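You operate a simulated robot arm through the tools that you are given. There is no shell and no other tool. Be economical: measure what you need, move in short steps, check, and stop when the job is done.

Carry out the task below with a simulated two-armed robot. There is one attempt and no reset: what you move stays moved.

JOB
Brush the crumbs off the middle belt, cover it and zero the weigher.
Fine: the clear cover on its ledges; mains off while you brush, on again after; use the green brush and put it back; one press of Zero; the dials and other keys stay; Stop is free to press. What is to be rubbed or washed off counts as gone when no trace of it is left.

Only the result counts: the job must be done as asked and must still hold three seconds after the hand-in. Knocking over, shifting, dropping, spilling or breaking anything else fails it. Lids that push on must go on centred and level and be pressed home; caps that screw on are set level and turned clockwise until they are tight.

ROBOT AND FRAMES
Two 7-joint arms with fingered hands on one trunk, on a base that drives. Base frame: it is fixed to the floor where the robot stands at the start and does not move with it; the origin is under the middle of the robot, x ahead of it, y to its left, z up. Readings come in m, rad, newtons and seconds.
The left shoulder is at the start at [0.256, 0.125, 1.023], the right one opposite. Places, roughly: black hand knob beside the rail [1.1, 0.5, 0.9]; blue hand knob [0.6, 0, 0.6]; crumbs [1.1, -0.1, 0.8]; green button on the key desk [0.7, 0, 0.8]; grey air dial [0.4, -0.9, 0.6]; high dial [0.8, -0.2, 0.8]; key marked clear [0.7, -0.2, 0.8]; ledges beside the middle belt [1.1, -0.1, 0.8]; low dial [0.9, -0.1, 0.8]; mains switch on the key desk [0.6, 0, 0.7]; mode dial [0.8, -0.3, 0.8]; page key [0.7, -0.2, 0.8]; print key [0.7, -0.3, 0.8]; span key [0.7, -0.1, 0.8]; speed dial on the key desk [0.6, -0.1, 0.7]; zero key [0.8, 0, 0.8]. Payload 3.7 kg a hand.
The tool frame of a hand sits at the grasp point between the pads (the TCP): z along the fingers, y along the line on which they close. The tips reach 0.025 m beyond it. The gripper opens to 0.088 m. The gripper's body begins 0.029 m behind the TCP. The gripper is a hand of 5 fingers: y runs from the thumb to the fingers, the wrist lies at [-0.013, -0.097, -0.162] in the tool frame, and closing takes about 1.5 s.
Orientation is that of the tool frame in the base frame, as a unit quaternion [x, y, z, w]. With the fingers straight down and the wrist toward the robot, the tool's x, y and z point along [0, 1, 0], [1, 0, 0] and [0, 0, -1] of the base frame.

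CONTROLS
- The arms move only by the tool jog_arm. It takes "left_deltas", "right_deltas" or both (then of equal length, played together; a hand with none holds still); each is a list of rows, each an object of numbers (a shift or turn left out is 0, a gripper value left out holds the last): "tx", "ty", "tz": the shift along the tool's x, y, z in m; "wx", "wy", "wz": the turn, a rotation vector about the tool's x, y, z in rad. In form: [{"tx": .., "ty": .., "tz": .., "wx": .., "wy": .., "wz": ..}, ...]. A call has 1 to 20 rows; each row is the pose to reach, as a shift and turn from the pose commanded when the call began, along the tool's axes at that moment. "left_hand" and "right_hand" are, for a hand that has rows, the gripper command, from -1 (shut) to 1 (fully open), values between in proportion, set as the call begins (left out, the last holds). Each row takes 0.2 s and may step no farther than 0.05 m and 0.15 rad from the row before; otherwise, or with a gripper value out of range, the whole call is refused. A pose out of reach is approached as far as the arm can. The call stops where the force on the tool passes 90 N (or 10 N more than at its start, if that is more) or the arm is blocked; 0.2 s more then pass. Each finger travels about 0.045 m/s and halts on what it meets, pressing with about 22 N; the grip force reading is that of the motor and also rises with nothing between the fingers. The clock runs only during rows and for 0.2 s after the last one: add rows that repeat a pose to give the fingers time. It gives the time, the measured TCP pose, the force on the tool (base axes), the opening and the grip force at its end, in the units of the frame above (readings bear some noise), with the torque about the TCP (base axes, N m) and any sound that the robot's microphone picked up.
- Cameras (640 x 400 px; columns grow to the right, rows downward): "scene" is now at [0.3902, 0.0055, 1.1528]; the picture's right is [0.08, -1.00, 0.00], its down [-0.52, -0.04, -0.85] and it looks along [0.85, 0.07, -0.52] (base axes); focal length 214 px, centre (320, 200). "left" rides on the left gripper at [-0.059, -0.079, -0.105] in its tool frame; the picture's right is [-0.73, -0.32, 0.61], its down [0.62, -0.68, 0.38] and it looks along [0.29, 0.66, 0.70] (tool axes); focal length 234 px, centre (320, 200). "right" rides on the right gripper at [0.059, -0.079, -0.105] in its tool frame; the picture's right is [-0.73, 0.32, -0.61], its down [-0.62, -0.68, 0.38] and it looks along [-0.29, 0.66, 0.70] (tool axes); focal length 234 px, centre (320, 200).
- grab_frame(camera): a new picture of that camera. The clock stands still meanwhile.
- raise_lower(by): slides the trunk up (or, below 0, down) by that many m; the arms and the scene camera ride with it, the base frame stays. It gives what a move gives, with no picture.
- roll_base(legs): drives the robot by 1 to 6 legs, each [ahead, left, turn to the left] in m, m and rad, along the robot's own axes; the way and the turn of a leg run together, so that a leg with both is an arc; at most 1.5 m and 3.142 rad a leg. The arms and the cameras ride along, it lands a little off, and it stops where it bumps. It gives what a move gives.
- finger_targets(index, middle, ring, little, thumb_bend, thumb_turn, hand): sets how far each is bent, from 0 (flat) to 1 (curled in); at 0.3 the hand is open as for a grip, at 0.7 the pads meet at the TCP. One left out holds its place. A second passes; each finger stops where it meets its share of the squeeze, and holds until it gets a number again. A gripper value or a shape takes the hand back. It gives what a move gives, with no picture; readings hold the bend of each and the force on index, middle, ring, little, thumb and palm. thumb_turn goes from beside the hand (0) to across from the fingers (1), as for a grip.
- set_grasp(shape, hand): the hand has 5 fingers and takes this shape, open, in about a second: jaw (thumb against the fingers, like two jaws); tri (thumb and two fingers); tip (a fingertip pinch); poke (one finger out to press); point (the index stretched); flat (the hand flat); cup (the hand cupped); fist (a fist). The gripper value then closes the fingers along that shape, each until it touches; the sizes above hold for jaw. It gives what a move gives, with no picture.
- aim_head(pan, tilt): turns the head with the scene camera to pan (to the left, within 1.396 rad either way) and tilt (down, from -0.506 to 1.204), counted from straight ahead of the robot. It gives what a move gives.
- probe_pixels(camera, pixels): for up to 12 pixels [column, row] of the newest picture of that camera ("zoom" is the newest enlarged one), the place [x, y, z] in the base frame of the surface seen there, good to about 0.002 m. The clock stands still meanwhile.
- enlarge(camera, box): a new picture of the part [left, top, right, bottom] of that camera's present view, enlarged. The clock stands still meanwhile.
- sign_off(): hands the job in; it is judged then, once.

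Go step by step. Measure first, check grasps and placings, and put right what went wrong. The budget is 80 turns and 78 pictures, counting those below and the enlarged ones. Unless the task says otherwise, let go and move clear before handing in, and close with one line.

The tools are called after "Emit:" as name(argument=value, ...) on one line, values as JSON. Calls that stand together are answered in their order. jog_arm: Moves the arms, as the interface text tells. Its arguments: {"type":"object","properties":{"left_deltas":{"type":"array","items":{"type":"object","properties":{"tx":{"type":"number"},"ty":{"type":"number"},"tz":{"type":"number"},"wx":{"type":"number"},"wy":{"type":"number"},"wz":{"type":"number"}}}},"left_hand":{"type":"number"},"right_deltas":{"type":"array","items":{"type":"object","properties":{"tx":{"type":"number"},"ty":{"type":"number"},"tz":{"type":"number"},"wx":{"type":"number"},"wy":{"type":"number"},"wz":{"type":"number"}}}},"right_hand":{"type":"number"}},"required":[]} The other tools are called the same way: raise_lower (by) slides the trunk up or down; set_grasp (shape, hand) gives the hand a shape; finger_targets (index, middle, ring, little, thumb_bend, thumb_turn, hand) moves the fingers one by one; roll_base (legs) drives the base; aim_head (pan, tilt) turns the head that bears the scene camera; grab_frame (camera) takes a picture; probe_pixels (camera, pixels) gives the place of the surface under pixels of a picture; enlarge (camera, box) takes an enlarged picture of a part of a camera's view; sign_off () hands the job in.

At the start:

```text
clock: 0.0
left_eef_pos: [0.5526, 0.2282, 1.1669]
left_orientation: [0.707, 0.707, 0.0, 0.0]
left_ft_force: [-0.5, 0.6, -0.7]
left_ft_torque: [0.01, -0.03, 0.01]
left_grip_width: 0.0874
left_grip_force: 0.1
left_shape: jaw
left_bend: [0.3, 0.3, 0.3, 0.3, 0.3, 0.98]
left_finger forces: [0.0, 0.1, 0.0, 0.0, 0.0, 0.0]
right_eef_pos: [0.5127, -0.1749, 1.1011]
right_orientation: [0.707, 0.707, 0.0, -0.001]
right_ft_force: [-0.1, -0.5, 0.4]
right_ft_torque: [-0.01, 0.02, 0.0]
right_grip_width: 0.0874
right_grip_force: 0.0
right_shape: jaw
right_bend: [0.3, 0.3, 0.3, 0.3, 0.3, 0.98]
right_finger forces: [0.0, 0.0, 0.1, 0.1, 0.0, 0.0]
trunk travel left (down, up): [-0.054, 0.361]
robot x, y, heading: [0.0009, 0.0025, 0.001]
head pan, tilt: [0.084, 0.548]
```

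scene: 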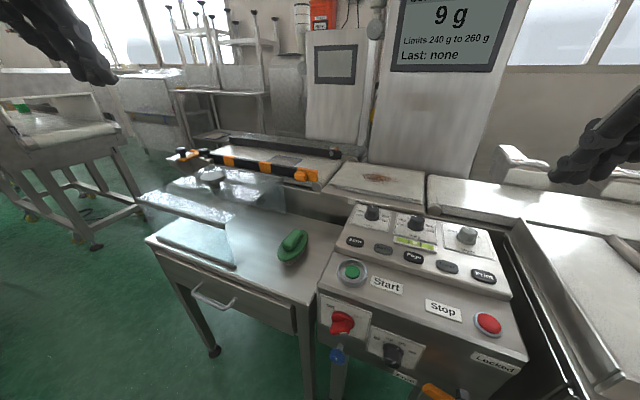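
right: 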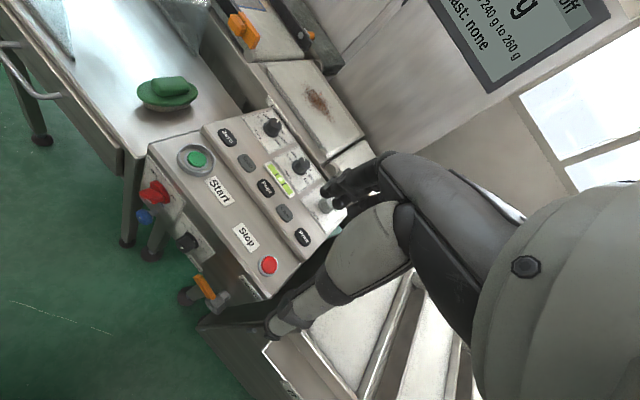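
left: 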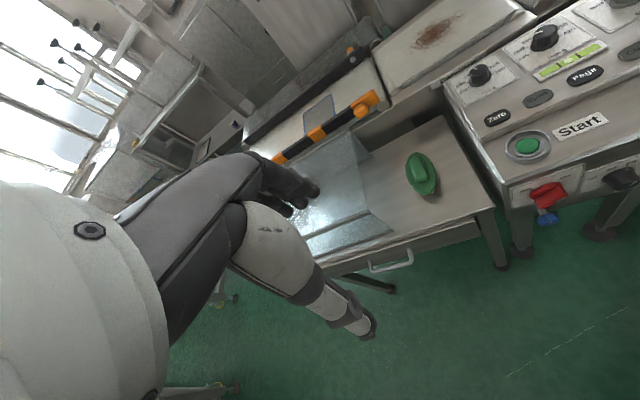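

The scene shows the crumbs on the middle belt (378,178), the green brush (292,245), the clear cover around (215,180), the red mains switch (342,322) and the key desk. I'll enlarge those areas to look closer.

Emit:
enlarge(camera="scene", box=[310, 190, 540, 400])

Emit:
enlarge(camera="scene", box=[130, 120, 440, 310])

Emit:
probe_pixels(camera="scene", pixels=[[342, 322], [355, 241], [378, 178], [292, 240], [286, 260], [210, 172], [332, 190], [425, 203], [343, 163], [427, 175], [215, 225], [488, 323]])

```text
1.90 times, centred on (425, 295) of scene
```

zoom: 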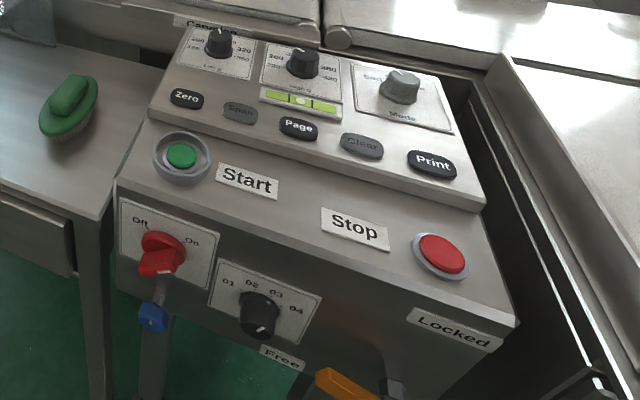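

```text
2.06 times, centred on (285, 215) of scene
```

zoom: 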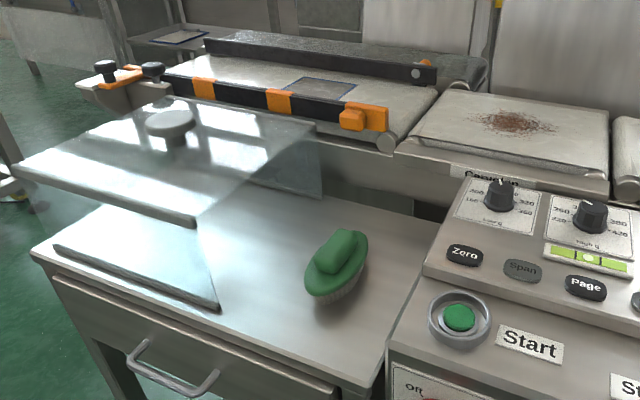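

```text
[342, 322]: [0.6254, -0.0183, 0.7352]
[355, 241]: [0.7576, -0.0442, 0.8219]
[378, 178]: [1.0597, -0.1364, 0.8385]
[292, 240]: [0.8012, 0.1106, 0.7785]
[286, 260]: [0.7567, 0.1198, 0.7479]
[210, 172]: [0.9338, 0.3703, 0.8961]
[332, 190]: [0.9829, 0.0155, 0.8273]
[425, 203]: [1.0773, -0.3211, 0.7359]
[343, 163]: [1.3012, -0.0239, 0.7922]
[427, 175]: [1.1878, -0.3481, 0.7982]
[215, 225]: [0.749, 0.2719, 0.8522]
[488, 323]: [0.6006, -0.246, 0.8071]
```

Crumbs lie at about (1.06,-0.14,0.84), the brush at (0.79,0.115), and the cover is a clear box with a knob at (210,172). I need close views of the mains switch, display, and cover.

Emit:
enlarge(camera="scene", box=[315, 290, 475, 400])

Emit:
aim_head(pan=0.3, tilt=0.75)

Emit:
grab_frame(camera="scene")

```text
3.64 times, centred on (395, 345) of scene
```

zoom: 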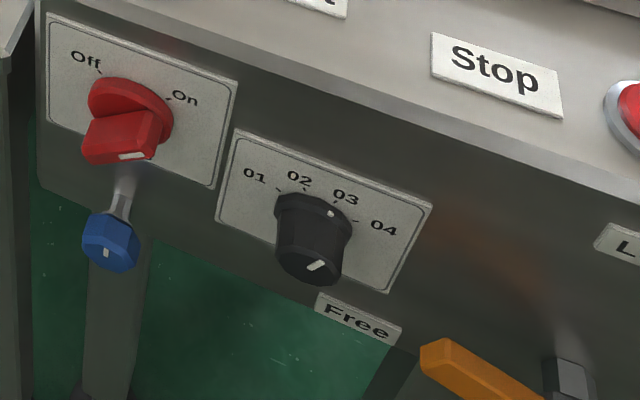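

```text
clock: 0.7
left_eef_pos: [0.5522, 0.228, 1.1669]
left_orientation: [0.707, 0.707, 0.0, -0.001]
left_ft_force: [0.5, -0.6, -0.4]
left_ft_torque: [-0.01, 0.01, 0.01]
left_grip_width: 0.0877
left_grip_force: 0.0
left_shape: jaw
left_bend: [0.3, 0.3, 0.3, 0.3, 0.3, 0.98]
left_finger forces: [0.0, 0.0, 0.0, 0.1, 0.0, 0.0]
right_eef_pos: [0.5124, -0.1754, 1.101]
right_orientation: [0.707, 0.707, 0.0, -0.001]
right_ft_force: [-0.2, -0.1, -0.4]
right_ft_torque: [-0.01, -0.01, 0.01]
right_grip_width: 0.0878
right_grip_force: 0.1
right_shape: jaw
right_bend: [0.3, 0.3, 0.3, 0.3, 0.3, 0.98]
right_finger forces: [0.0, 0.0, 0.1, 0.0, 0.1, 0.1]
trunk travel left (down, up): [-0.054, 0.361]
robot x, y, heading: [0.0003, -0.0009, 0.004]
head pan, tilt: [0.3, 0.75]
```

```text
71 pictures are left
```

scene: 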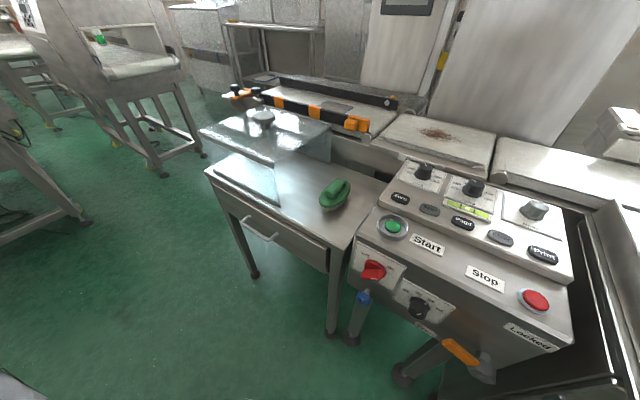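

The mains knob is on the front face at (373,270). I'll zoom in and measure the plate's plane, and zoom on the cover.

Emit:
enlarge(camera="scene", box=[340, 230, 440, 310])

Emit:
probe_pixels(camera="scene", pixels=[[358, 253], [401, 268], [354, 276], [396, 293], [372, 274], [373, 264], [384, 268], [362, 266], [364, 298], [415, 308], [425, 245], [395, 227]])

Emit:
enlarge(camera="scene", box=[190, 70, 410, 220])

Emit:
probe_pixels(camera="scene", pixels=[[265, 120], [263, 113], [335, 193], [330, 202], [340, 183], [332, 190], [348, 184], [321, 200], [435, 133], [384, 137], [478, 172], [495, 140]])

```text
5.00 times, centred on (390, 270) of scene
```

zoom: 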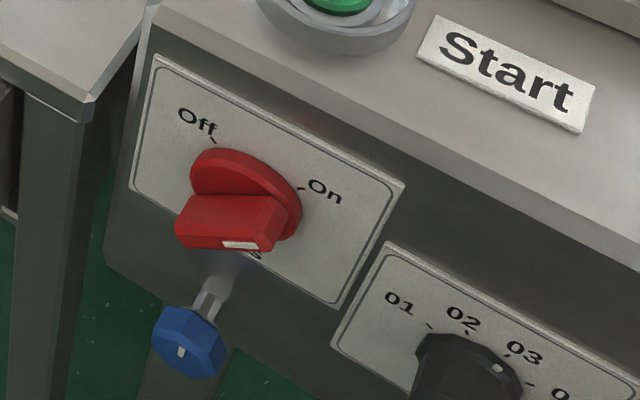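

```text
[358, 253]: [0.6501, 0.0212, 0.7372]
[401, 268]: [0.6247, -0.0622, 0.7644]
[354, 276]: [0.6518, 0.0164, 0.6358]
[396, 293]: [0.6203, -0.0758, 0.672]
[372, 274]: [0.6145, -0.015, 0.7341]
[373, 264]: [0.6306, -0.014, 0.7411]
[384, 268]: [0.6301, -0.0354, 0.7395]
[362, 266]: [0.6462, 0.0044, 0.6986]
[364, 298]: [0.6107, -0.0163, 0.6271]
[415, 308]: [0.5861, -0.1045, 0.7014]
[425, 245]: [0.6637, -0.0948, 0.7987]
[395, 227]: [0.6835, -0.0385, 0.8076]
```

```text
2.67 times, centred on (300, 145) of scene
```

zoom: 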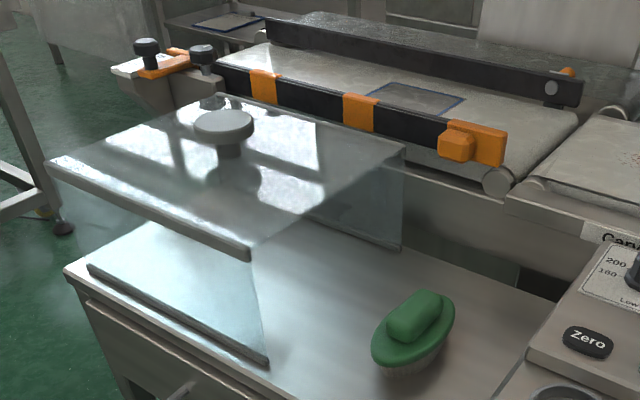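

```text
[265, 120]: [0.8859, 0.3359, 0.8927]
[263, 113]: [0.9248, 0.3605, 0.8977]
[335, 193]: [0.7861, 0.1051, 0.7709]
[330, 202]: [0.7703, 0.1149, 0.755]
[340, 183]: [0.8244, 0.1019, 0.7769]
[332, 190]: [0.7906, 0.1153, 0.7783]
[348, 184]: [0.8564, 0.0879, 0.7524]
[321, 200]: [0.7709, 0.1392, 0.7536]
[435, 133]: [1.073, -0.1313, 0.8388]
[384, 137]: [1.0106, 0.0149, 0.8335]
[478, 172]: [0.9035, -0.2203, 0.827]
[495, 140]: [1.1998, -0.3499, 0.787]
```

The panel is vertical and yawed about 17° (normal ≈ (-0.957,0.29)). I'll back off 0.25 m so that the arm has room and the head sees the switch more frontally.

Emit:
roll_base(legs=[[-0.25, 0.05, 0]])

Emit:
aim_head(pan=0.0, tilt=0.6)

Emit:
grab_frame(camera="scene")

Emit:
enlarge(camera="scene", box=[260, 180, 440, 300])

```text
clock: 2.1
left_eef_pos: [0.4391, 0.2431, 1.1683]
left_orientation: [0.71, 0.705, 0.0, 0.002]
left_ft_force: [0.7, 0.1, -0.1]
left_ft_torque: [0.04, -0.01, -0.05]
left_grip_width: 0.0876
left_grip_force: 0.0
left_shape: jaw
left_bend: [0.3, 0.3, 0.3, 0.3, 0.3, 0.98]
left_finger forces: [0.1, 0.0, 0.1, 0.0, 0.0, 0.0]
right_eef_pos: [0.396, -0.1585, 1.1013]
right_orientation: [0.709, 0.705, 0.002, 0.002]
right_ft_force: [0.6, 0.2, 0.5]
right_ft_torque: [-0.01, 0.06, 0.0]
right_grip_width: 0.0878
right_grip_force: 0.0
right_shape: jaw
right_bend: [0.3, 0.3, 0.3, 0.3, 0.3, 0.98]
right_finger forces: [0.1, 0.0, 0.1, 0.0, 0.1, 0.0]
trunk travel left (down, up): [-0.054, 0.361]
robot x, y, heading: [-0.1161, 0.0177, -0.013]
head pan, tilt: [0.3, 0.75]
stopped in leg 1: the robot was blocked; the commanded pose is now the measured one
```

```text
clock: 2.9
left_eef_pos: [0.4382, 0.2446, 1.1678]
left_orientation: [0.71, 0.704, 0.0, 0.003]
left_ft_force: [0.3, -0.7, 1.1]
left_ft_torque: [-0.04, -0.02, 0.04]
left_grip_width: 0.0877
left_grip_force: 0.0
left_shape: jaw
left_bend: [0.3, 0.3, 0.3, 0.3, 0.3, 0.98]
left_finger forces: [0.2, 0.1, 0.1, 0.1, 0.0, 0.0]
right_eef_pos: [0.3946, -0.1601, 1.1025]
right_orientation: [0.71, 0.705, 0.002, 0.002]
right_ft_force: [0.3, -0.2, 1.0]
right_ft_torque: [-0.02, 0.01, 0.01]
right_grip_width: 0.0876
right_grip_force: 0.0
right_shape: jaw
right_bend: [0.3, 0.3, 0.3, 0.3, 0.3, 0.98]
right_finger forces: [0.0, 0.0, 0.0, 0.0, 0.0, 0.0]
trunk travel left (down, up): [-0.054, 0.361]
robot x, y, heading: [-0.1158, 0.0203, -0.003]
head pan, tilt: [0.0, 0.6]
```

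```text
68 pictures are left
```

scene: 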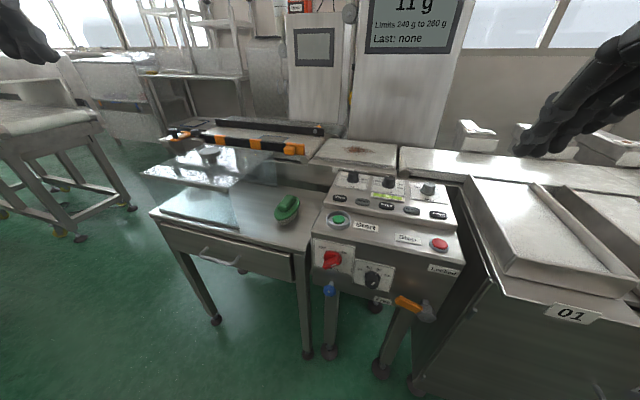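

```text
3.33 times, centred on (350, 240) of scene
```

zoom: 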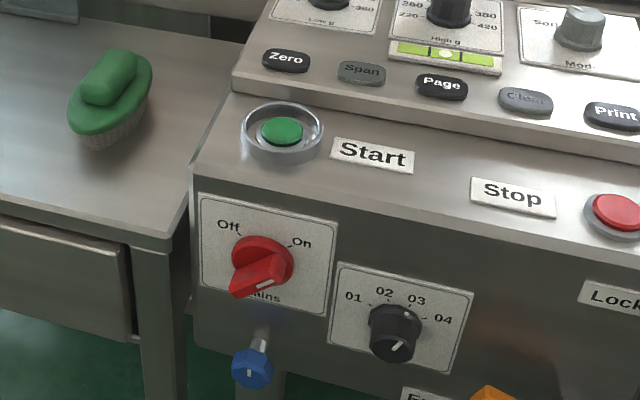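

Now it is clear: the red bar points up-right to On (zoom tick at (290,246)), with Off at (237,233). I'll measure the bar and plate in the zoom picture.

Emit:
probe_pixels(camera="zoom", pixels=[[205, 205], [330, 235], [210, 280], [322, 305], [237, 292], [278, 284], [258, 276], [284, 261], [240, 245], [260, 238], [252, 368], [390, 345]])

```text
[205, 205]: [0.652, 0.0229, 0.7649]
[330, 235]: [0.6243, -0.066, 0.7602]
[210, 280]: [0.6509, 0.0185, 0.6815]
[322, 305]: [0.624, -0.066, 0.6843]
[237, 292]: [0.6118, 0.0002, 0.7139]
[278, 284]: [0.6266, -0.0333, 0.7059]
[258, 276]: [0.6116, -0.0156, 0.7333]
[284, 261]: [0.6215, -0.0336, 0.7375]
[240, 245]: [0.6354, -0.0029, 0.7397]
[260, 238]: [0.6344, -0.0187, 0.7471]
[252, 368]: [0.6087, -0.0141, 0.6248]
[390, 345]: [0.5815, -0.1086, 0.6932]
```

I'll zoom in further on the knob to find its center and bar extents.

Emit:
enlarge(camera="scene", box=[314, 234, 362, 264])

```text
13.33 times, centred on (338, 249) of scene
```

zoom: 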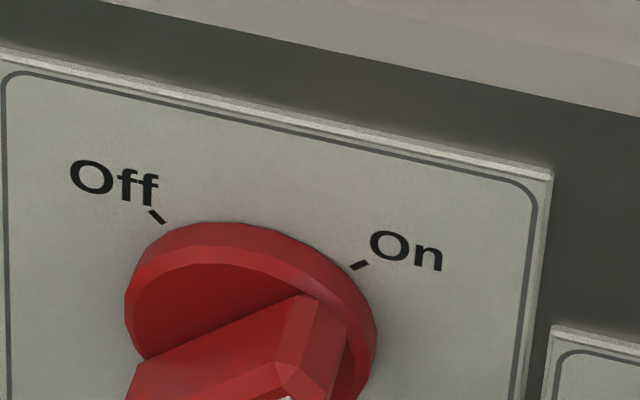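

Emit:
enlarge(camera="scene", box=[312, 242, 360, 276])

Emit:
probe_pixels(camera="zoom", pixels=[[200, 330], [310, 300], [240, 260], [265, 190], [360, 285], [220, 125], [160, 200], [390, 220], [185, 300], [310, 270], [188, 113], [385, 158]])

```text
11.76 times, centred on (336, 259) of scene
```

zoom: 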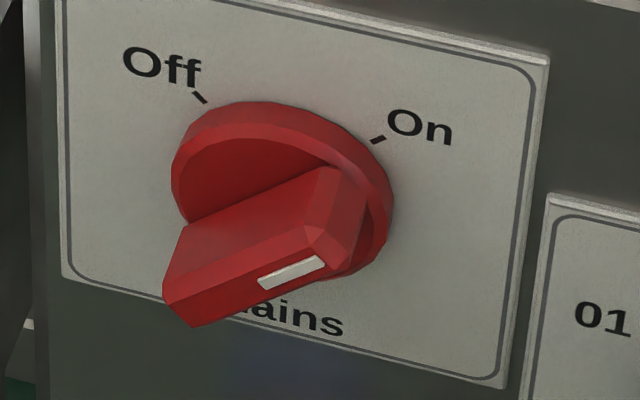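

```text
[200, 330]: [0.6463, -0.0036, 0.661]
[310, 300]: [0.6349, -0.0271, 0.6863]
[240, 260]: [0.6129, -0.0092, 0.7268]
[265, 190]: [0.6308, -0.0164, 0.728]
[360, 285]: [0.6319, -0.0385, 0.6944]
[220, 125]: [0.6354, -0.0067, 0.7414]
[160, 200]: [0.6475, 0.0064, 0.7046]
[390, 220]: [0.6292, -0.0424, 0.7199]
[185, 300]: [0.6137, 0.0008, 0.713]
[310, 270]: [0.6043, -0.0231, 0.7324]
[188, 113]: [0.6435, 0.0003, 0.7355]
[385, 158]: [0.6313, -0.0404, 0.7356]
```

The knob center is at about (0.639,-0.020,0.720) on the plate, and the bar protrudes 0.032 m along (-0.955,0.297,0). I'll take the poke shape with the right hand and bring it in front of the panel, pointing forward.

Emit:
set_grasp(hand="right", shape="poke")

Emit:
jog_arm(right_deltas=[{"tx": 0.0, "ty": 0.0, "tz": 0.03, "wx": -0.13}, {"tx": 0.015, "ty": 0.0, "tz": 0.065, "wx": -0.26}, {"tx": 0.03, "ty": 0.0, "tz": 0.1, "wx": -0.39}, {"tx": 0.045, "ty": 0.0, "tz": 0.135, "wx": -0.52}, {"tx": 0.06, "ty": 0.01, "tz": 0.17, "wx": -0.65}, {"tx": 0.075, "ty": 0.02, "tz": 0.205, "wx": -0.78}, {"tx": 0.09, "ty": 0.03, "tz": 0.24, "wx": -0.91}, {"tx": 0.105, "ty": 0.045, "tz": 0.275, "wx": -1.04}, {"tx": 0.125, "ty": 0.06, "tz": 0.31, "wx": -1.17}, {"tx": 0.145, "ty": 0.075, "tz": 0.34, "wx": -1.3}, {"tx": 0.16, "ty": 0.085, "tz": 0.36, "wx": -1.43}, {"tx": 0.175, "ty": 0.09, "tz": 0.38, "wx": -1.57}])

Emit:
grab_frame(camera="scene")

Emit:
grab_frame(camera="right")

```text
clock: 3.8
left_eef_pos: [0.437, 0.2451, 1.1685]
left_orientation: [0.71, 0.705, 0.001, 0.002]
left_ft_force: [-0.2, 0.4, -1.3]
left_ft_torque: [-0.03, 0.0, -0.02]
left_grip_width: 0.0877
left_grip_force: 0.1
left_shape: jaw
left_bend: [0.3, 0.3, 0.3, 0.3, 0.3, 0.98]
left_finger forces: [0.0, 0.1, 0.1, 0.1, 0.0, 0.0]
right_eef_pos: [0.3947, -0.16, 1.1016]
right_orientation: [0.71, 0.704, 0.002, 0.001]
right_ft_force: [0.4, -0.6, -0.6]
right_ft_torque: [-0.03, -0.01, 0.01]
right_grip_width: 0.0
right_grip_force: 0.1
right_shape: poke
right_bend: [0.7, 0.7, 0.99, 0.99, 1.0, 1.0]
right_finger forces: [0.0, 0.1, 0.0, 0.1, 0.1, 0.0]
trunk travel left (down, up): [-0.054, 0.361]
robot x, y, heading: [-0.1148, 0.0218, -0.008]
head pan, tilt: [0.0, 0.6]
```

```text
clock: 6.4
left_eef_pos: [0.4357, 0.244, 1.1696]
left_orientation: [0.71, 0.704, 0.002, 0.004]
left_ft_force: [-0.2, -0.7, 0.2]
left_ft_torque: [-0.01, -0.05, 0.0]
left_grip_width: 0.0877
left_grip_force: 0.0
left_shape: jaw
left_bend: [0.3, 0.3, 0.3, 0.3, 0.3, 0.98]
left_finger forces: [0.1, 0.1, 0.0, 0.1, 0.0, 0.0]
right_eef_pos: [0.6336, 0.136, 0.9069]
right_orientation: [0.544, 0.525, 0.458, 0.467]
right_ft_force: [-0.3, -0.2, 0.4]
right_ft_torque: [-0.02, -0.01, -0.01]
right_grip_width: 0.0002
right_grip_force: 0.0
right_shape: poke
right_bend: [0.7, 0.7, 0.99, 0.99, 1.0, 1.0]
right_finger forces: [0.0, 0.0, 0.0, 0.1, 0.0, 0.1]
right hand out of reach, approached as far as the arm can: row 1, 2, 3, 4, 5, 6, 7, 8, 9, 10, 11, 12
trunk travel left (down, up): [-0.054, 0.361]
robot x, y, heading: [-0.1182, 0.0177, -0.009]
head pan, tilt: [0.0, 0.6]
```

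```text
64 pictures are left
```

scene: 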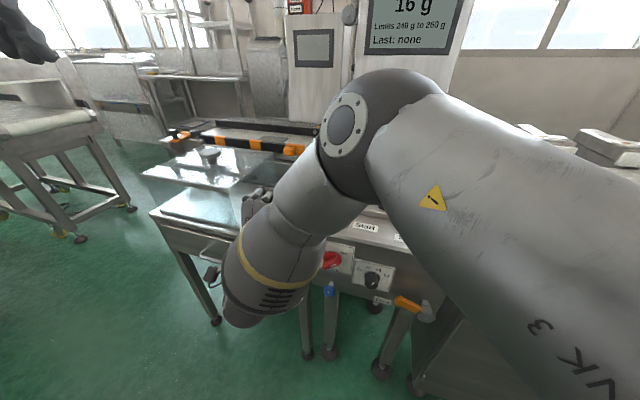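

```text
63 pictures are left
```

right: 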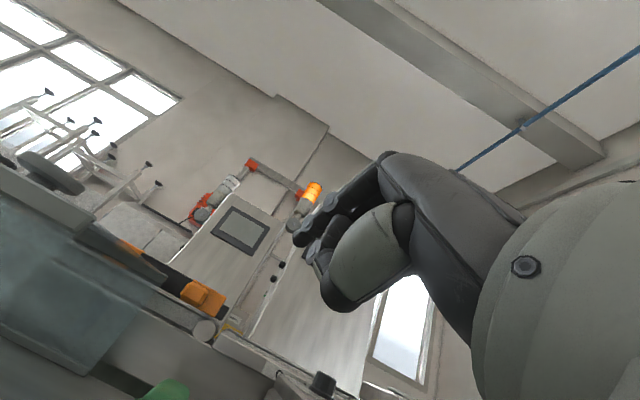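

The right arm couldn't reach a horizontal forward pose; it stalled at (0.634,0.136,0.907), above the side table, clear of things. I'll bring it back up to tool-down, then try a shallower tilt.

Emit:
jog_arm(right_deltas=[{"ty": 0.03, "tx": -0.005, "wx": 0.13}, {"ty": 0.06, "tx": -0.01, "wx": 0.26}, {"ty": 0.09, "tx": -0.015, "wx": 0.39}, {"ty": 0.12, "tx": -0.02, "wx": 0.52}, {"ty": 0.15, "tx": -0.025, "wx": 0.65}, {"ty": 0.18, "tx": -0.03, "wx": 0.78}, {"ty": 0.2, "tx": -0.04, "wx": 0.91}, {"ty": 0.22, "tx": -0.05, "wx": 1.04}, {"ty": 0.23, "tx": -0.055, "wx": 1.17}, {"ty": 0.23, "tx": -0.06, "wx": 1.3}, {"ty": 0.23, "tx": -0.065, "wx": 1.43}, {"ty": 0.23, "tx": -0.065, "wx": 1.57}])

```text
clock: 9.0
left_eef_pos: [0.4389, 0.2429, 1.1665]
left_orientation: [0.71, 0.705, -0.001, 0.001]
left_ft_force: [0.7, -0.3, -0.3]
left_ft_torque: [-0.03, 0.05, 0.0]
left_grip_width: 0.0878
left_grip_force: 0.0
left_shape: jaw
left_bend: [0.3, 0.3, 0.3, 0.3, 0.3, 0.98]
left_finger forces: [0.1, 0.0, 0.0, 0.0, 0.0, 0.0]
right_eef_pos: [0.6807, 0.0545, 1.1255]
right_orientation: [0.72, 0.689, -0.047, -0.067]
right_ft_force: [-0.6, -0.6, -0.1]
right_ft_torque: [0.02, 0.01, 0.03]
right_grip_width: 0.0001
right_grip_force: 0.0
right_shape: poke
right_bend: [0.7, 0.7, 0.99, 0.99, 1.0, 1.0]
right_finger forces: [0.0, 0.1, 0.0, 0.0, 0.1, 0.1]
trunk travel left (down, up): [-0.054, 0.361]
robot x, y, heading: [-0.1146, 0.0185, -0.011]
head pan, tilt: [0.0, 0.6]
```

The hand is at (0.681,0.055,1.126), nearly tool-down. I'll lower it in front of the panel with a tilt of about 0.5 rad.

Emit:
jog_arm(right_deltas=[{"tx": -0.024, "ty": -0.009, "tz": 0.03, "wx": -0.11}, {"tx": -0.048, "ty": -0.018, "tz": 0.065, "wx": -0.22}, {"tx": -0.072, "ty": -0.027, "tz": 0.1, "wx": -0.33}, {"tx": -0.096, "ty": -0.036, "tz": 0.135, "wx": -0.44}, {"tx": -0.11, "ty": -0.04, "tz": 0.17, "wx": -0.55}, {"tx": -0.123, "ty": -0.043, "tz": 0.2, "wx": -0.66}])

Emit:
grab_frame(camera="scene")

```text
clock: 10.4
left_eef_pos: [0.4381, 0.2442, 1.1675]
left_orientation: [0.71, 0.704, 0.0, 0.001]
left_ft_force: [0.0, 0.2, -0.2]
left_ft_torque: [0.02, 0.04, 0.02]
left_grip_width: 0.0876
left_grip_force: 0.1
left_shape: jaw
left_bend: [0.3, 0.3, 0.3, 0.3, 0.3, 0.98]
left_finger forces: [0.0, 0.1, 0.0, 0.0, 0.0, 0.1]
right_eef_pos: [0.5992, -0.0531, 0.9342]
right_orientation: [0.695, 0.672, 0.181, 0.178]
right_ft_force: [0.1, 0.4, -0.2]
right_ft_torque: [-0.04, -0.03, -0.02]
right_grip_width: 0.0
right_grip_force: 0.2
right_shape: poke
right_bend: [0.7, 0.7, 0.99, 0.99, 1.0, 1.0]
right_finger forces: [0.0, 0.1, 0.1, 0.0, 0.1, 0.0]
trunk travel left (down, up): [-0.054, 0.361]
robot x, y, heading: [-0.1163, 0.0222, -0.011]
head pan, tilt: [0.0, 0.6]
```

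```text
62 pictures are left
```

scene: 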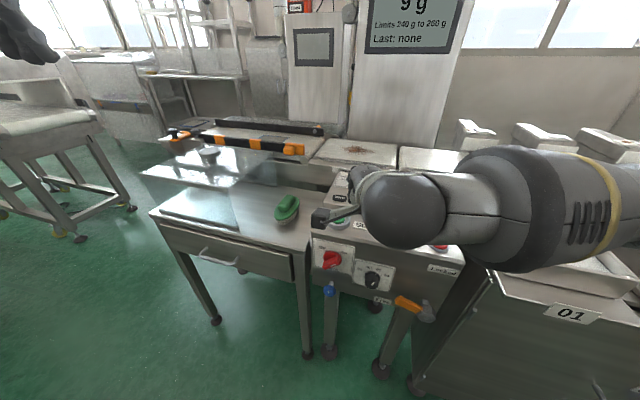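

The 0.5 rad tilt is reachable, and the fingertip shows around (318,217). I'll enlarge it to locate the tip relative to the TCP.

Emit:
enlarge(camera="scene", box=[290, 160, 420, 245])

Emit:
probe_pixels(camera="scene", pixels=[[314, 214], [313, 222], [322, 216], [324, 226], [330, 214], [345, 210], [360, 190]])

Emit:
grab_frame(camera="right")

```text
4.71 times, centred on (355, 202) of scene
```

zoom: 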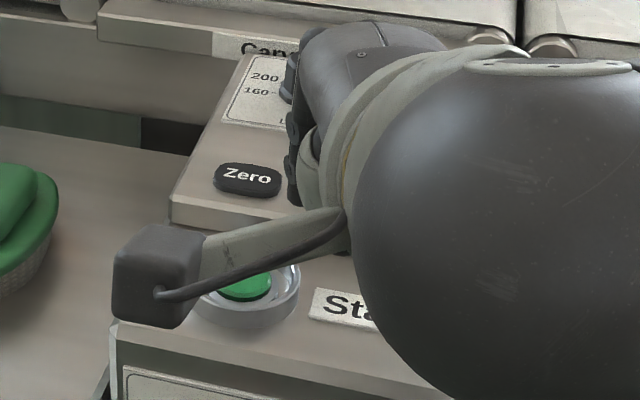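

```text
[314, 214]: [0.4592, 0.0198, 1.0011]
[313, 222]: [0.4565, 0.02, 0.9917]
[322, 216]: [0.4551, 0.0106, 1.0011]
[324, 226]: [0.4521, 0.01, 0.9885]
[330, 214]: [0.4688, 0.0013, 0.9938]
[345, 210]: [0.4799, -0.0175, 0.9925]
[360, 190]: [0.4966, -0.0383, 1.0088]
```

```text
60 pictures are left
```

right: 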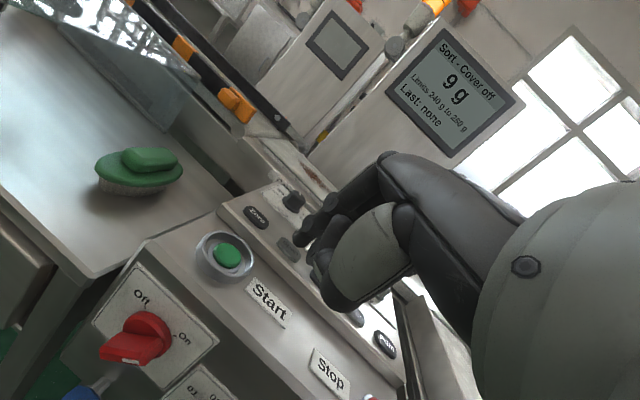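

The cube was only the camera bracket. The display reads "Sort – Cover off, 9 g". I'll zoom in on the fingertips in the right-hand view and probe them.

Emit:
enlarge(camera="right", box=[270, 150, 430, 320])

Emit:
probe_pixels(camera="right", pixels=[[299, 240], [303, 232], [312, 262], [320, 280], [330, 200], [340, 230], [345, 305], [370, 240]])

```text
2.35 times, centred on (350, 235) of right
```

zoom: 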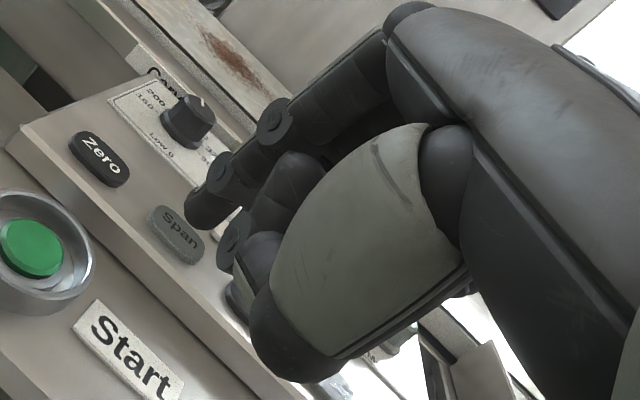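

```text
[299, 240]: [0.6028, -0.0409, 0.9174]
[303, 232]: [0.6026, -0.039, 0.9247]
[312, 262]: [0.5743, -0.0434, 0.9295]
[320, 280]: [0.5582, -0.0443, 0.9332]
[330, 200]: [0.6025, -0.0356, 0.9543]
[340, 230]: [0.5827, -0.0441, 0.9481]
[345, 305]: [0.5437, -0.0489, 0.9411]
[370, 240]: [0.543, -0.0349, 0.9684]
```

The index tip sits at about TCP+0.025 along z, as expected. I'll curl the middle finger fully, yaw to the panel's normal and come down to a standoff in front of the switch, just right of the bar.

Emit:
finger_targets(hand="right", index=0.7, middle=1.0, ring=1.0, little=1.0)

Emit:
jog_arm(right_deltas=[{"tx": 0.009, "ty": -0.035, "tz": 0.0, "wx": -0.001, "wy": -0.049, "wz": 0.087}, {"tx": 0.018, "ty": -0.07, "tz": 0.0, "wx": -0.003, "wy": -0.098, "wz": 0.174}, {"tx": 0.018, "ty": -0.085, "tz": 0.03, "wx": -0.004, "wy": -0.147, "wz": 0.261}, {"tx": 0.017, "ty": -0.105, "tz": 0.065, "wx": -0.004, "wy": -0.147, "wz": 0.261}, {"tx": 0.017, "ty": -0.125, "tz": 0.1, "wx": -0.004, "wy": -0.147, "wz": 0.261}, {"tx": 0.016, "ty": -0.147, "tz": 0.136, "wx": -0.004, "wy": -0.147, "wz": 0.261}])

Emit:
grab_frame(camera="right")

Emit:
grab_frame(camera="scene")

```text
clock: 11.4
left_eef_pos: [0.4372, 0.2442, 1.1678]
left_orientation: [0.71, 0.705, 0.0, 0.002]
left_ft_force: [0.1, 0.6, -0.7]
left_ft_torque: [-0.03, 0.01, 0.02]
left_grip_width: 0.0877
left_grip_force: 0.2
left_shape: jaw
left_bend: [0.3, 0.3, 0.3, 0.3, 0.3, 0.98]
left_finger forces: [0.0, 0.0, 0.1, 0.0, 0.0, 0.1]
right_eef_pos: [0.5991, -0.0521, 0.9351]
right_orientation: [0.694, 0.674, 0.18, 0.177]
right_ft_force: [0.3, 0.6, -0.5]
right_ft_torque: [0.01, 0.02, -0.02]
right_grip_width: 0.0236
right_grip_force: 0.1
right_shape: fingers
right_bend: [0.7, 1.0, 1.0, 1.0, 1.0, 1.0]
right_finger forces: [0.0, 0.1, 0.0, 0.1, 0.0, 0.0]
trunk travel left (down, up): [-0.054, 0.361]
robot x, y, heading: [-0.1162, 0.0241, -0.009]
head pan, tilt: [0.0, 0.6]
```

```text
clock: 12.8
left_eef_pos: [0.4383, 0.2443, 1.1681]
left_orientation: [0.709, 0.705, 0.001, 0.002]
left_ft_force: [0.1, 0.2, -0.5]
left_ft_torque: [-0.05, 0.0, 0.0]
left_grip_width: 0.0877
left_grip_force: 0.1
left_shape: jaw
left_bend: [0.3, 0.3, 0.3, 0.3, 0.3, 0.98]
left_finger forces: [0.1, 0.0, 0.1, 0.0, 0.1, 0.1]
right_eef_pos: [0.5368, -0.032, 0.743]
right_orientation: [0.787, 0.562, 0.152, 0.203]
right_ft_force: [-0.3, -0.3, 0.3]
right_ft_torque: [-0.03, 0.0, 0.01]
right_grip_width: 0.0241
right_grip_force: 0.1
right_shape: fingers
right_bend: [0.7, 1.0, 1.0, 1.0, 1.0, 1.0]
right_finger forces: [0.1, 0.1, 0.0, 0.1, 0.0, 0.0]
trunk travel left (down, up): [-0.054, 0.361]
robot x, y, heading: [-0.1145, 0.0213, -0.011]
head pan, tilt: [0.0, 0.6]
```

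```text
58 pictures are left
```

right: 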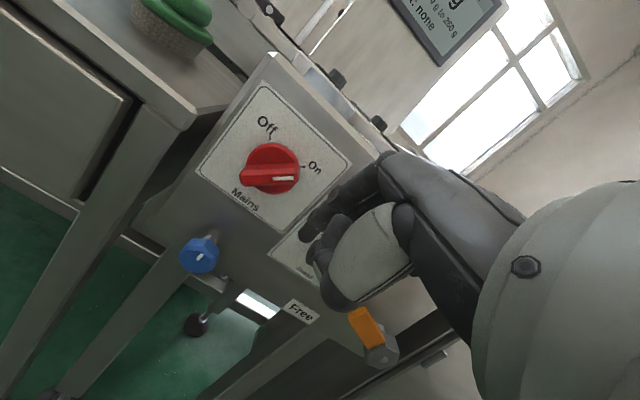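

```text
57 pictures are left
```

scene: 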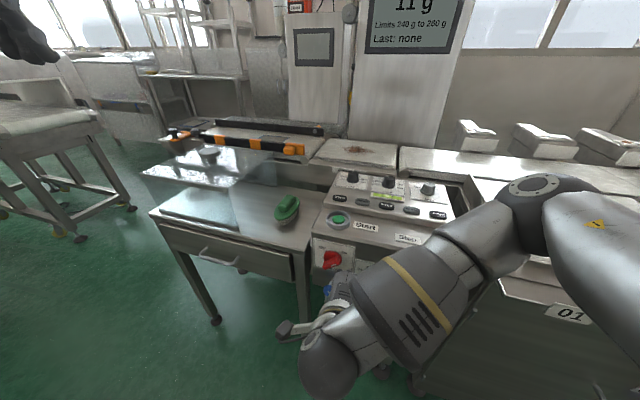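

The pose is as planned, and the right view shows the bar at (270,178) pointing to On with my fingertip to its right. I'm moving in beside the bar.

Emit:
jog_arm(right_deltas=[{"tx": 0.0006, "ty": 0.028, "tz": 0.015}, {"tx": 0.0013, "ty": 0.0553, "tz": 0.03}])

Emit:
enlarge(camera="right", box=[160, 80, 420, 320])

```text
clock: 13.4
left_eef_pos: [0.4376, 0.2446, 1.1668]
left_orientation: [0.71, 0.705, 0.001, 0.001]
left_ft_force: [-0.2, 0.5, 0.2]
left_ft_torque: [0.03, -0.02, 0.0]
left_grip_width: 0.0876
left_grip_force: 0.0
left_shape: jaw
left_bend: [0.3, 0.3, 0.3, 0.3, 0.3, 0.98]
left_finger forces: [0.0, 0.0, 0.1, 0.0, 0.0, 0.1]
right_eef_pos: [0.5975, -0.0533, 0.7446]
right_orientation: [0.786, 0.563, 0.153, 0.204]
right_ft_force: [-0.2, 0.0, 0.1]
right_ft_torque: [-0.04, 0.04, 0.03]
right_grip_width: 0.0239
right_grip_force: 0.1
right_shape: fingers
right_bend: [0.7, 1.0, 1.0, 1.0, 1.0, 1.0]
right_finger forces: [0.0, 0.1, 0.0, 0.0, 0.0, 0.1]
trunk travel left (down, up): [-0.054, 0.361]
robot x, y, heading: [-0.1151, 0.0227, -0.011]
head pan, tilt: [0.0, 0.6]
```

```text
1.67 times, centred on (290, 200) of right
```

zoom: 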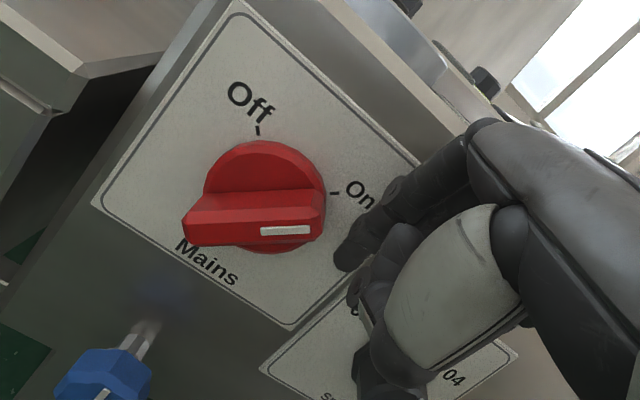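

The fingertip is just right of the bar's On end, with no contact. I'm sweeping left along the panel to turn the bar to Off.

Emit:
jog_arm(right_deltas=[{"tx": 0.008}, {"tx": 0.016}, {"tx": 0.022}, {"tx": 0.028}, {"tx": 0.034}, {"tx": 0.04}, {"tx": 0.046}])

Emit:
enlarge(camera="right", box=[160, 80, 420, 320])

```text
clock: 15.0
left_eef_pos: [0.4323, 0.2407, 1.1713]
left_orientation: [0.711, 0.704, 0.004, 0.004]
left_ft_force: [-0.3, -0.1, -0.5]
left_ft_torque: [-0.01, -0.01, -0.01]
left_grip_width: 0.0877
left_grip_force: 0.0
left_shape: jaw
left_bend: [0.3, 0.3, 0.3, 0.3, 0.3, 0.98]
left_finger forces: [0.1, 0.1, 0.0, 0.1, 0.0, 0.1]
right_eef_pos: [0.6094, -0.0143, 0.7514]
right_orientation: [0.79, 0.556, 0.153, 0.209]
right_ft_force: [-31.8, -39.9, 21.2]
right_ft_torque: [-0.82, 0.11, -0.82]
right_grip_width: 0.0234
right_grip_force: 32.2
right_shape: fingers
right_bend: [0.7, 1.0, 1.0, 1.0, 1.0, 1.0]
right_finger forces: [64.4, 0.0, 0.0, 0.1, 0.0, 0.0]
trunk travel left (down, up): [-0.054, 0.361]
robot x, y, heading: [-0.1148, 0.0177, -0.009]
head pan, tilt: [0.0, 0.6]
```

```text
1.67 times, centred on (290, 200) of right
```

zoom: 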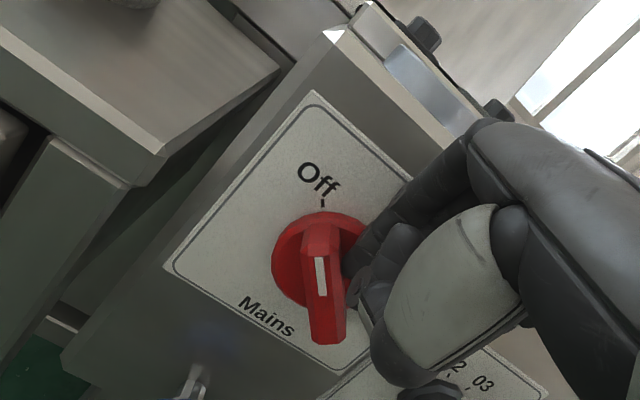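

The bar's mark now points at Off, and the 64 N finger force means it has reached its stop. I'll back off right and away, then look.

Emit:
jog_arm(right_deltas=[{"tx": -0.02}, {"tx": -0.035}, {"tx": -0.035, "ty": -0.035, "tz": -0.02}, {"tx": -0.035, "ty": -0.07, "tz": -0.04}])

Emit:
grab_frame(camera="right")

Emit:
grab_frame(camera="scene")

```text
clock: 16.0
left_eef_pos: [0.4377, 0.2451, 1.1692]
left_orientation: [0.71, 0.705, 0.001, 0.003]
left_ft_force: [0.1, 0.0, -0.3]
left_ft_torque: [0.01, 0.01, 0.02]
left_grip_width: 0.0879
left_grip_force: 0.1
left_shape: jaw
left_bend: [0.3, 0.3, 0.3, 0.3, 0.3, 0.98]
left_finger forces: [0.0, 0.0, 0.0, 0.0, 0.0, 0.0]
right_eef_pos: [0.5226, -0.0142, 0.7468]
right_orientation: [0.787, 0.562, 0.152, 0.204]
right_ft_force: [0.0, -0.5, -0.1]
right_ft_torque: [0.02, 0.02, 0.0]
right_grip_width: 0.0241
right_grip_force: 0.1
right_shape: fingers
right_bend: [0.7, 1.0, 1.0, 1.0, 1.0, 1.0]
right_finger forces: [0.0, 0.0, 0.0, 0.0, 0.0, 0.1]
trunk travel left (down, up): [-0.054, 0.361]
robot x, y, heading: [-0.1185, 0.0195, -0.006]
head pan, tilt: [0.0, 0.6]
```

```text
54 pictures are left
```

right: 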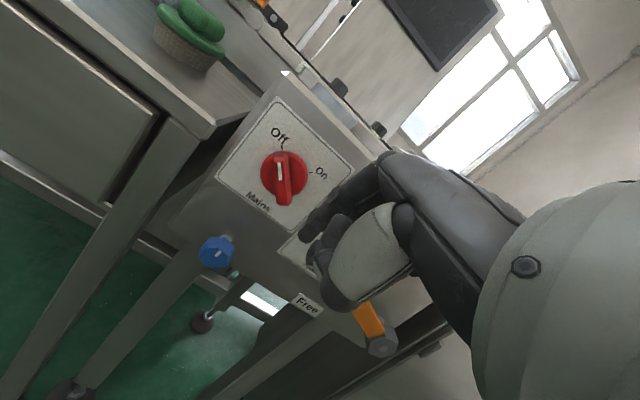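

```text
53 pictures are left
```

scene: 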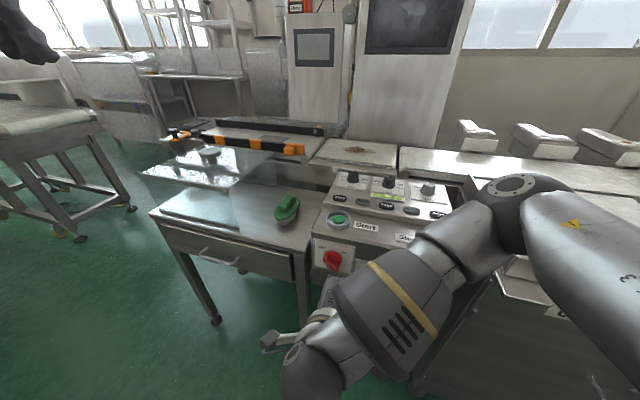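

The bar clearly points to Off and the weigher display is dark. I'll raise the right hand back to tool-down, open it to jaw, and study the brush and crumbs.

Emit:
jog_arm(right_deltas=[{"ty": 0.02, "tz": -0.035}, {"ty": 0.05, "tz": -0.07, "wx": 0.05}, {"tx": -0.01, "ty": 0.08, "tz": -0.1, "wx": 0.15}, {"tx": -0.02, "ty": 0.11, "tz": -0.13, "wx": 0.25}, {"tx": -0.03, "ty": 0.145, "tz": -0.155, "wx": 0.35}, {"tx": -0.04, "ty": 0.18, "tz": -0.18, "wx": 0.45}, {"tx": -0.046, "ty": 0.21, "tz": -0.2, "wx": 0.517}, {"tx": -0.052, "ty": 0.239, "tz": -0.213, "wx": 0.517}])

Emit:
set_grasp(hand="right", shape="jaw")

Emit:
enlarge(camera="scene", box=[250, 130, 410, 230])

Emit:
probe_pixels(camera="zoom", pixels=[[140, 270], [165, 272], [120, 300], [175, 250], [105, 350], [195, 290], [430, 80], [360, 62], [500, 75], [420, 50], [440, 110], [250, 120]])

```text
clock: 17.8
left_eef_pos: [0.4378, 0.2437, 1.1678]
left_orientation: [0.71, 0.705, 0.0, 0.002]
left_ft_force: [0.8, 0.3, -0.2]
left_ft_torque: [0.0, -0.02, 0.01]
left_grip_width: 0.0875
left_grip_force: 0.1
left_shape: jaw
left_bend: [0.3, 0.3, 0.3, 0.3, 0.3, 0.98]
left_finger forces: [0.0, 0.0, 0.0, 0.0, 0.1, 0.0]
right_eef_pos: [0.6029, -0.1013, 1.0487]
right_orientation: [0.812, 0.583, 0.003, -0.005]
right_ft_force: [0.2, -0.2, -1.0]
right_ft_torque: [0.0, -0.01, -0.02]
right_grip_width: 0.0238
right_grip_force: 0.0
right_shape: fingers
right_bend: [0.7, 1.0, 1.0, 1.0, 1.0, 1.0]
right_finger forces: [0.0, 0.0, 0.0, 0.0, 0.0, 0.0]
trunk travel left (down, up): [-0.054, 0.361]
robot x, y, heading: [-0.1131, 0.0209, -0.005]
head pan, tilt: [0.0, 0.6]
```

```text
clock: 18.7
left_eef_pos: [0.4377, 0.2446, 1.1692]
left_orientation: [0.71, 0.705, 0.0, 0.002]
left_ft_force: [0.1, -0.3, 0.4]
left_ft_torque: [-0.01, -0.01, 0.0]
left_grip_width: 0.0877
left_grip_force: 0.2
left_shape: jaw
left_bend: [0.3, 0.3, 0.3, 0.3, 0.3, 0.98]
left_finger forces: [0.0, 0.0, 0.0, 0.1, 0.0, 0.1]
right_eef_pos: [0.6041, -0.099, 1.0479]
right_orientation: [0.813, 0.582, 0.003, -0.004]
right_ft_force: [0.2, -0.2, -0.1]
right_ft_torque: [0.01, 0.02, -0.02]
right_grip_width: 0.0876
right_grip_force: 0.0
right_shape: jaw
right_bend: [0.3, 0.3, 0.3, 0.3, 0.3, 0.98]
right_finger forces: [0.0, 0.1, 0.0, 0.0, 0.1, 0.1]
trunk travel left (down, up): [-0.054, 0.361]
robot x, y, heading: [-0.1183, 0.0213, -0.006]
head pan, tilt: [0.0, 0.6]
```

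```text
4.00 times, centred on (330, 180) of scene
```

zoom: 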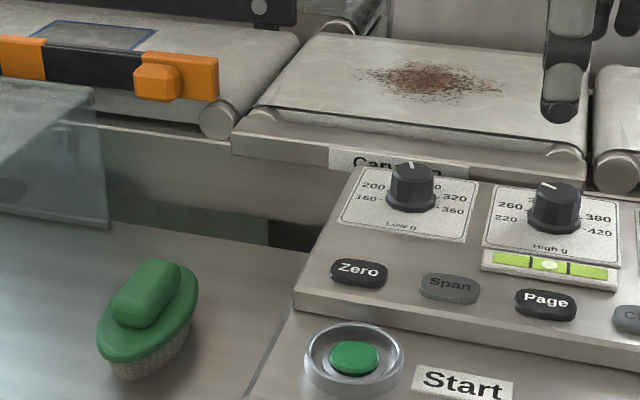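

```text
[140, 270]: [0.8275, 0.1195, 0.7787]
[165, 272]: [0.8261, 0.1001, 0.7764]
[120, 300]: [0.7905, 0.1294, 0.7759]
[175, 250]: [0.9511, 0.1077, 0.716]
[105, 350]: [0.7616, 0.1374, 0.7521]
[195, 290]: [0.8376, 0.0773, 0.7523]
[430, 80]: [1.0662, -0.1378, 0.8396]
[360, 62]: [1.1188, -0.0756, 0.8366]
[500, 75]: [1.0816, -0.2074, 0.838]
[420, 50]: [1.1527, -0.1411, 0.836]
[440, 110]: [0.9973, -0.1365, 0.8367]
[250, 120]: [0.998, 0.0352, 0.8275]
```

The brush's handle top is at about (0.815,0.112,0.778), and the crumbs span about x 1.0–1.12, y -0.08…-0.21 at z 0.838. To reach them I need to drive forward, so I'll first look down at the floor clearance.

Emit:
aim_head(pan=0.0, tilt=1.15)

Emit:
grab_frame(camera="scene")

Emit:
probe_pixels(camera="scene", pixels=[[320, 380], [320, 300], [320, 200], [300, 120], [360, 120], [320, 100], [400, 200], [200, 120], [420, 150], [320, 60]])

```text
clock: 19.7
left_eef_pos: [0.438, 0.2432, 1.1676]
left_orientation: [0.71, 0.704, 0.001, 0.002]
left_ft_force: [-0.3, -0.2, -0.1]
left_ft_torque: [-0.03, -0.01, -0.01]
left_grip_width: 0.0877
left_grip_force: 0.1
left_shape: jaw
left_bend: [0.3, 0.3, 0.3, 0.3, 0.3, 0.98]
left_finger forces: [0.0, 0.0, 0.0, 0.0, 0.1, 0.1]
right_eef_pos: [0.6023, -0.0989, 1.048]
right_orientation: [0.812, 0.583, 0.004, -0.005]
right_ft_force: [-1.0, -0.2, -0.9]
right_ft_torque: [-0.02, 0.03, 0.02]
right_grip_width: 0.0878
right_grip_force: 0.1
right_shape: jaw
right_bend: [0.3, 0.3, 0.3, 0.3, 0.3, 0.98]
right_finger forces: [0.0, 0.0, 0.0, 0.1, 0.0, 0.1]
trunk travel left (down, up): [-0.054, 0.361]
robot x, y, heading: [-0.1186, 0.0179, -0.008]
head pan, tilt: [0.0, 1.15]
```

```text
51 pictures are left
```

scene: 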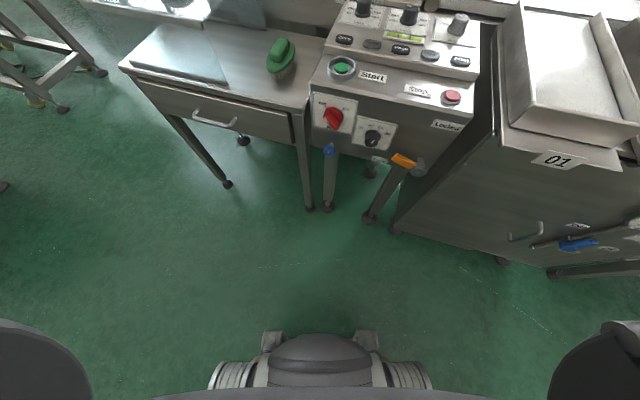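

```text
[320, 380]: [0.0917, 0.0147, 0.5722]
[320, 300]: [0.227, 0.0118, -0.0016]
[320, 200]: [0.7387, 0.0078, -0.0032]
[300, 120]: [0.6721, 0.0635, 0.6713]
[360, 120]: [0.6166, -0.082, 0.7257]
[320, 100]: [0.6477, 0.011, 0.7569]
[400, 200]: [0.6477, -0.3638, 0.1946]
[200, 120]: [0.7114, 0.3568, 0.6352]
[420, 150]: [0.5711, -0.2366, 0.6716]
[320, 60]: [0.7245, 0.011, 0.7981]
```

The floor ahead is clear: the desk legs stand at x≈0.7 and the lever at about 0.54. Driving forward 0.3 m with the hands held high.

Emit:
roll_base(legs=[[0.31, 0, 0]])

Emit:
aim_head(pan=0.0, tilt=0.85)

Emit:
grab_frame(camera="scene")

```text
clock: 21.8
left_eef_pos: [0.753, 0.2432, 1.1685]
left_orientation: [0.709, 0.706, 0.001, 0.001]
left_ft_force: [-0.3, 0.4, -0.7]
left_ft_torque: [0.02, 0.02, -0.03]
left_grip_width: 0.0878
left_grip_force: 0.1
left_shape: jaw
left_bend: [0.3, 0.3, 0.3, 0.3, 0.3, 0.98]
left_finger forces: [0.0, 0.1, 0.1, 0.0, 0.1, 0.0]
right_eef_pos: [0.9187, -0.1019, 1.048]
right_orientation: [0.812, 0.583, 0.003, -0.004]
right_ft_force: [0.3, 0.5, -0.9]
right_ft_torque: [0.01, 0.01, -0.01]
right_grip_width: 0.0881
right_grip_force: 0.1
right_shape: jaw
right_bend: [0.3, 0.3, 0.3, 0.3, 0.3, 0.98]
right_finger forces: [0.0, 0.1, 0.0, 0.0, 0.1, 0.0]
trunk travel left (down, up): [-0.054, 0.361]
robot x, y, heading: [0.2008, 0.0203, -0.008]
head pan, tilt: [0.0, 1.15]
```

```text
clock: 22.6
left_eef_pos: [0.753, 0.2441, 1.1675]
left_orientation: [0.708, 0.706, 0.001, 0.002]
left_ft_force: [-0.5, -0.7, -0.4]
left_ft_torque: [0.0, 0.01, 0.03]
left_grip_width: 0.0877
left_grip_force: 0.1
left_shape: jaw
left_bend: [0.3, 0.3, 0.3, 0.3, 0.3, 0.98]
left_finger forces: [0.0, 0.0, 0.0, 0.1, 0.1, 0.0]
right_eef_pos: [0.9187, -0.1019, 1.0479]
right_orientation: [0.812, 0.583, 0.004, -0.005]
right_ft_force: [-0.3, 0.5, 0.7]
right_ft_torque: [-0.02, 0.0, 0.0]
right_grip_width: 0.0877
right_grip_force: 0.2
right_shape: jaw
right_bend: [0.3, 0.3, 0.3, 0.3, 0.3, 0.98]
right_finger forces: [0.1, 0.0, 0.0, 0.1, 0.0, 0.0]
trunk travel left (down, up): [-0.054, 0.361]
robot x, y, heading: [0.2009, 0.0173, -0.009]
head pan, tilt: [0.0, 0.85]
```

```text
50 pictures are left
```

scene: 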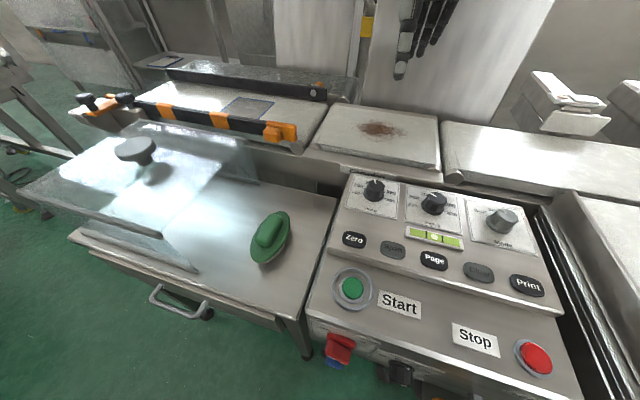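

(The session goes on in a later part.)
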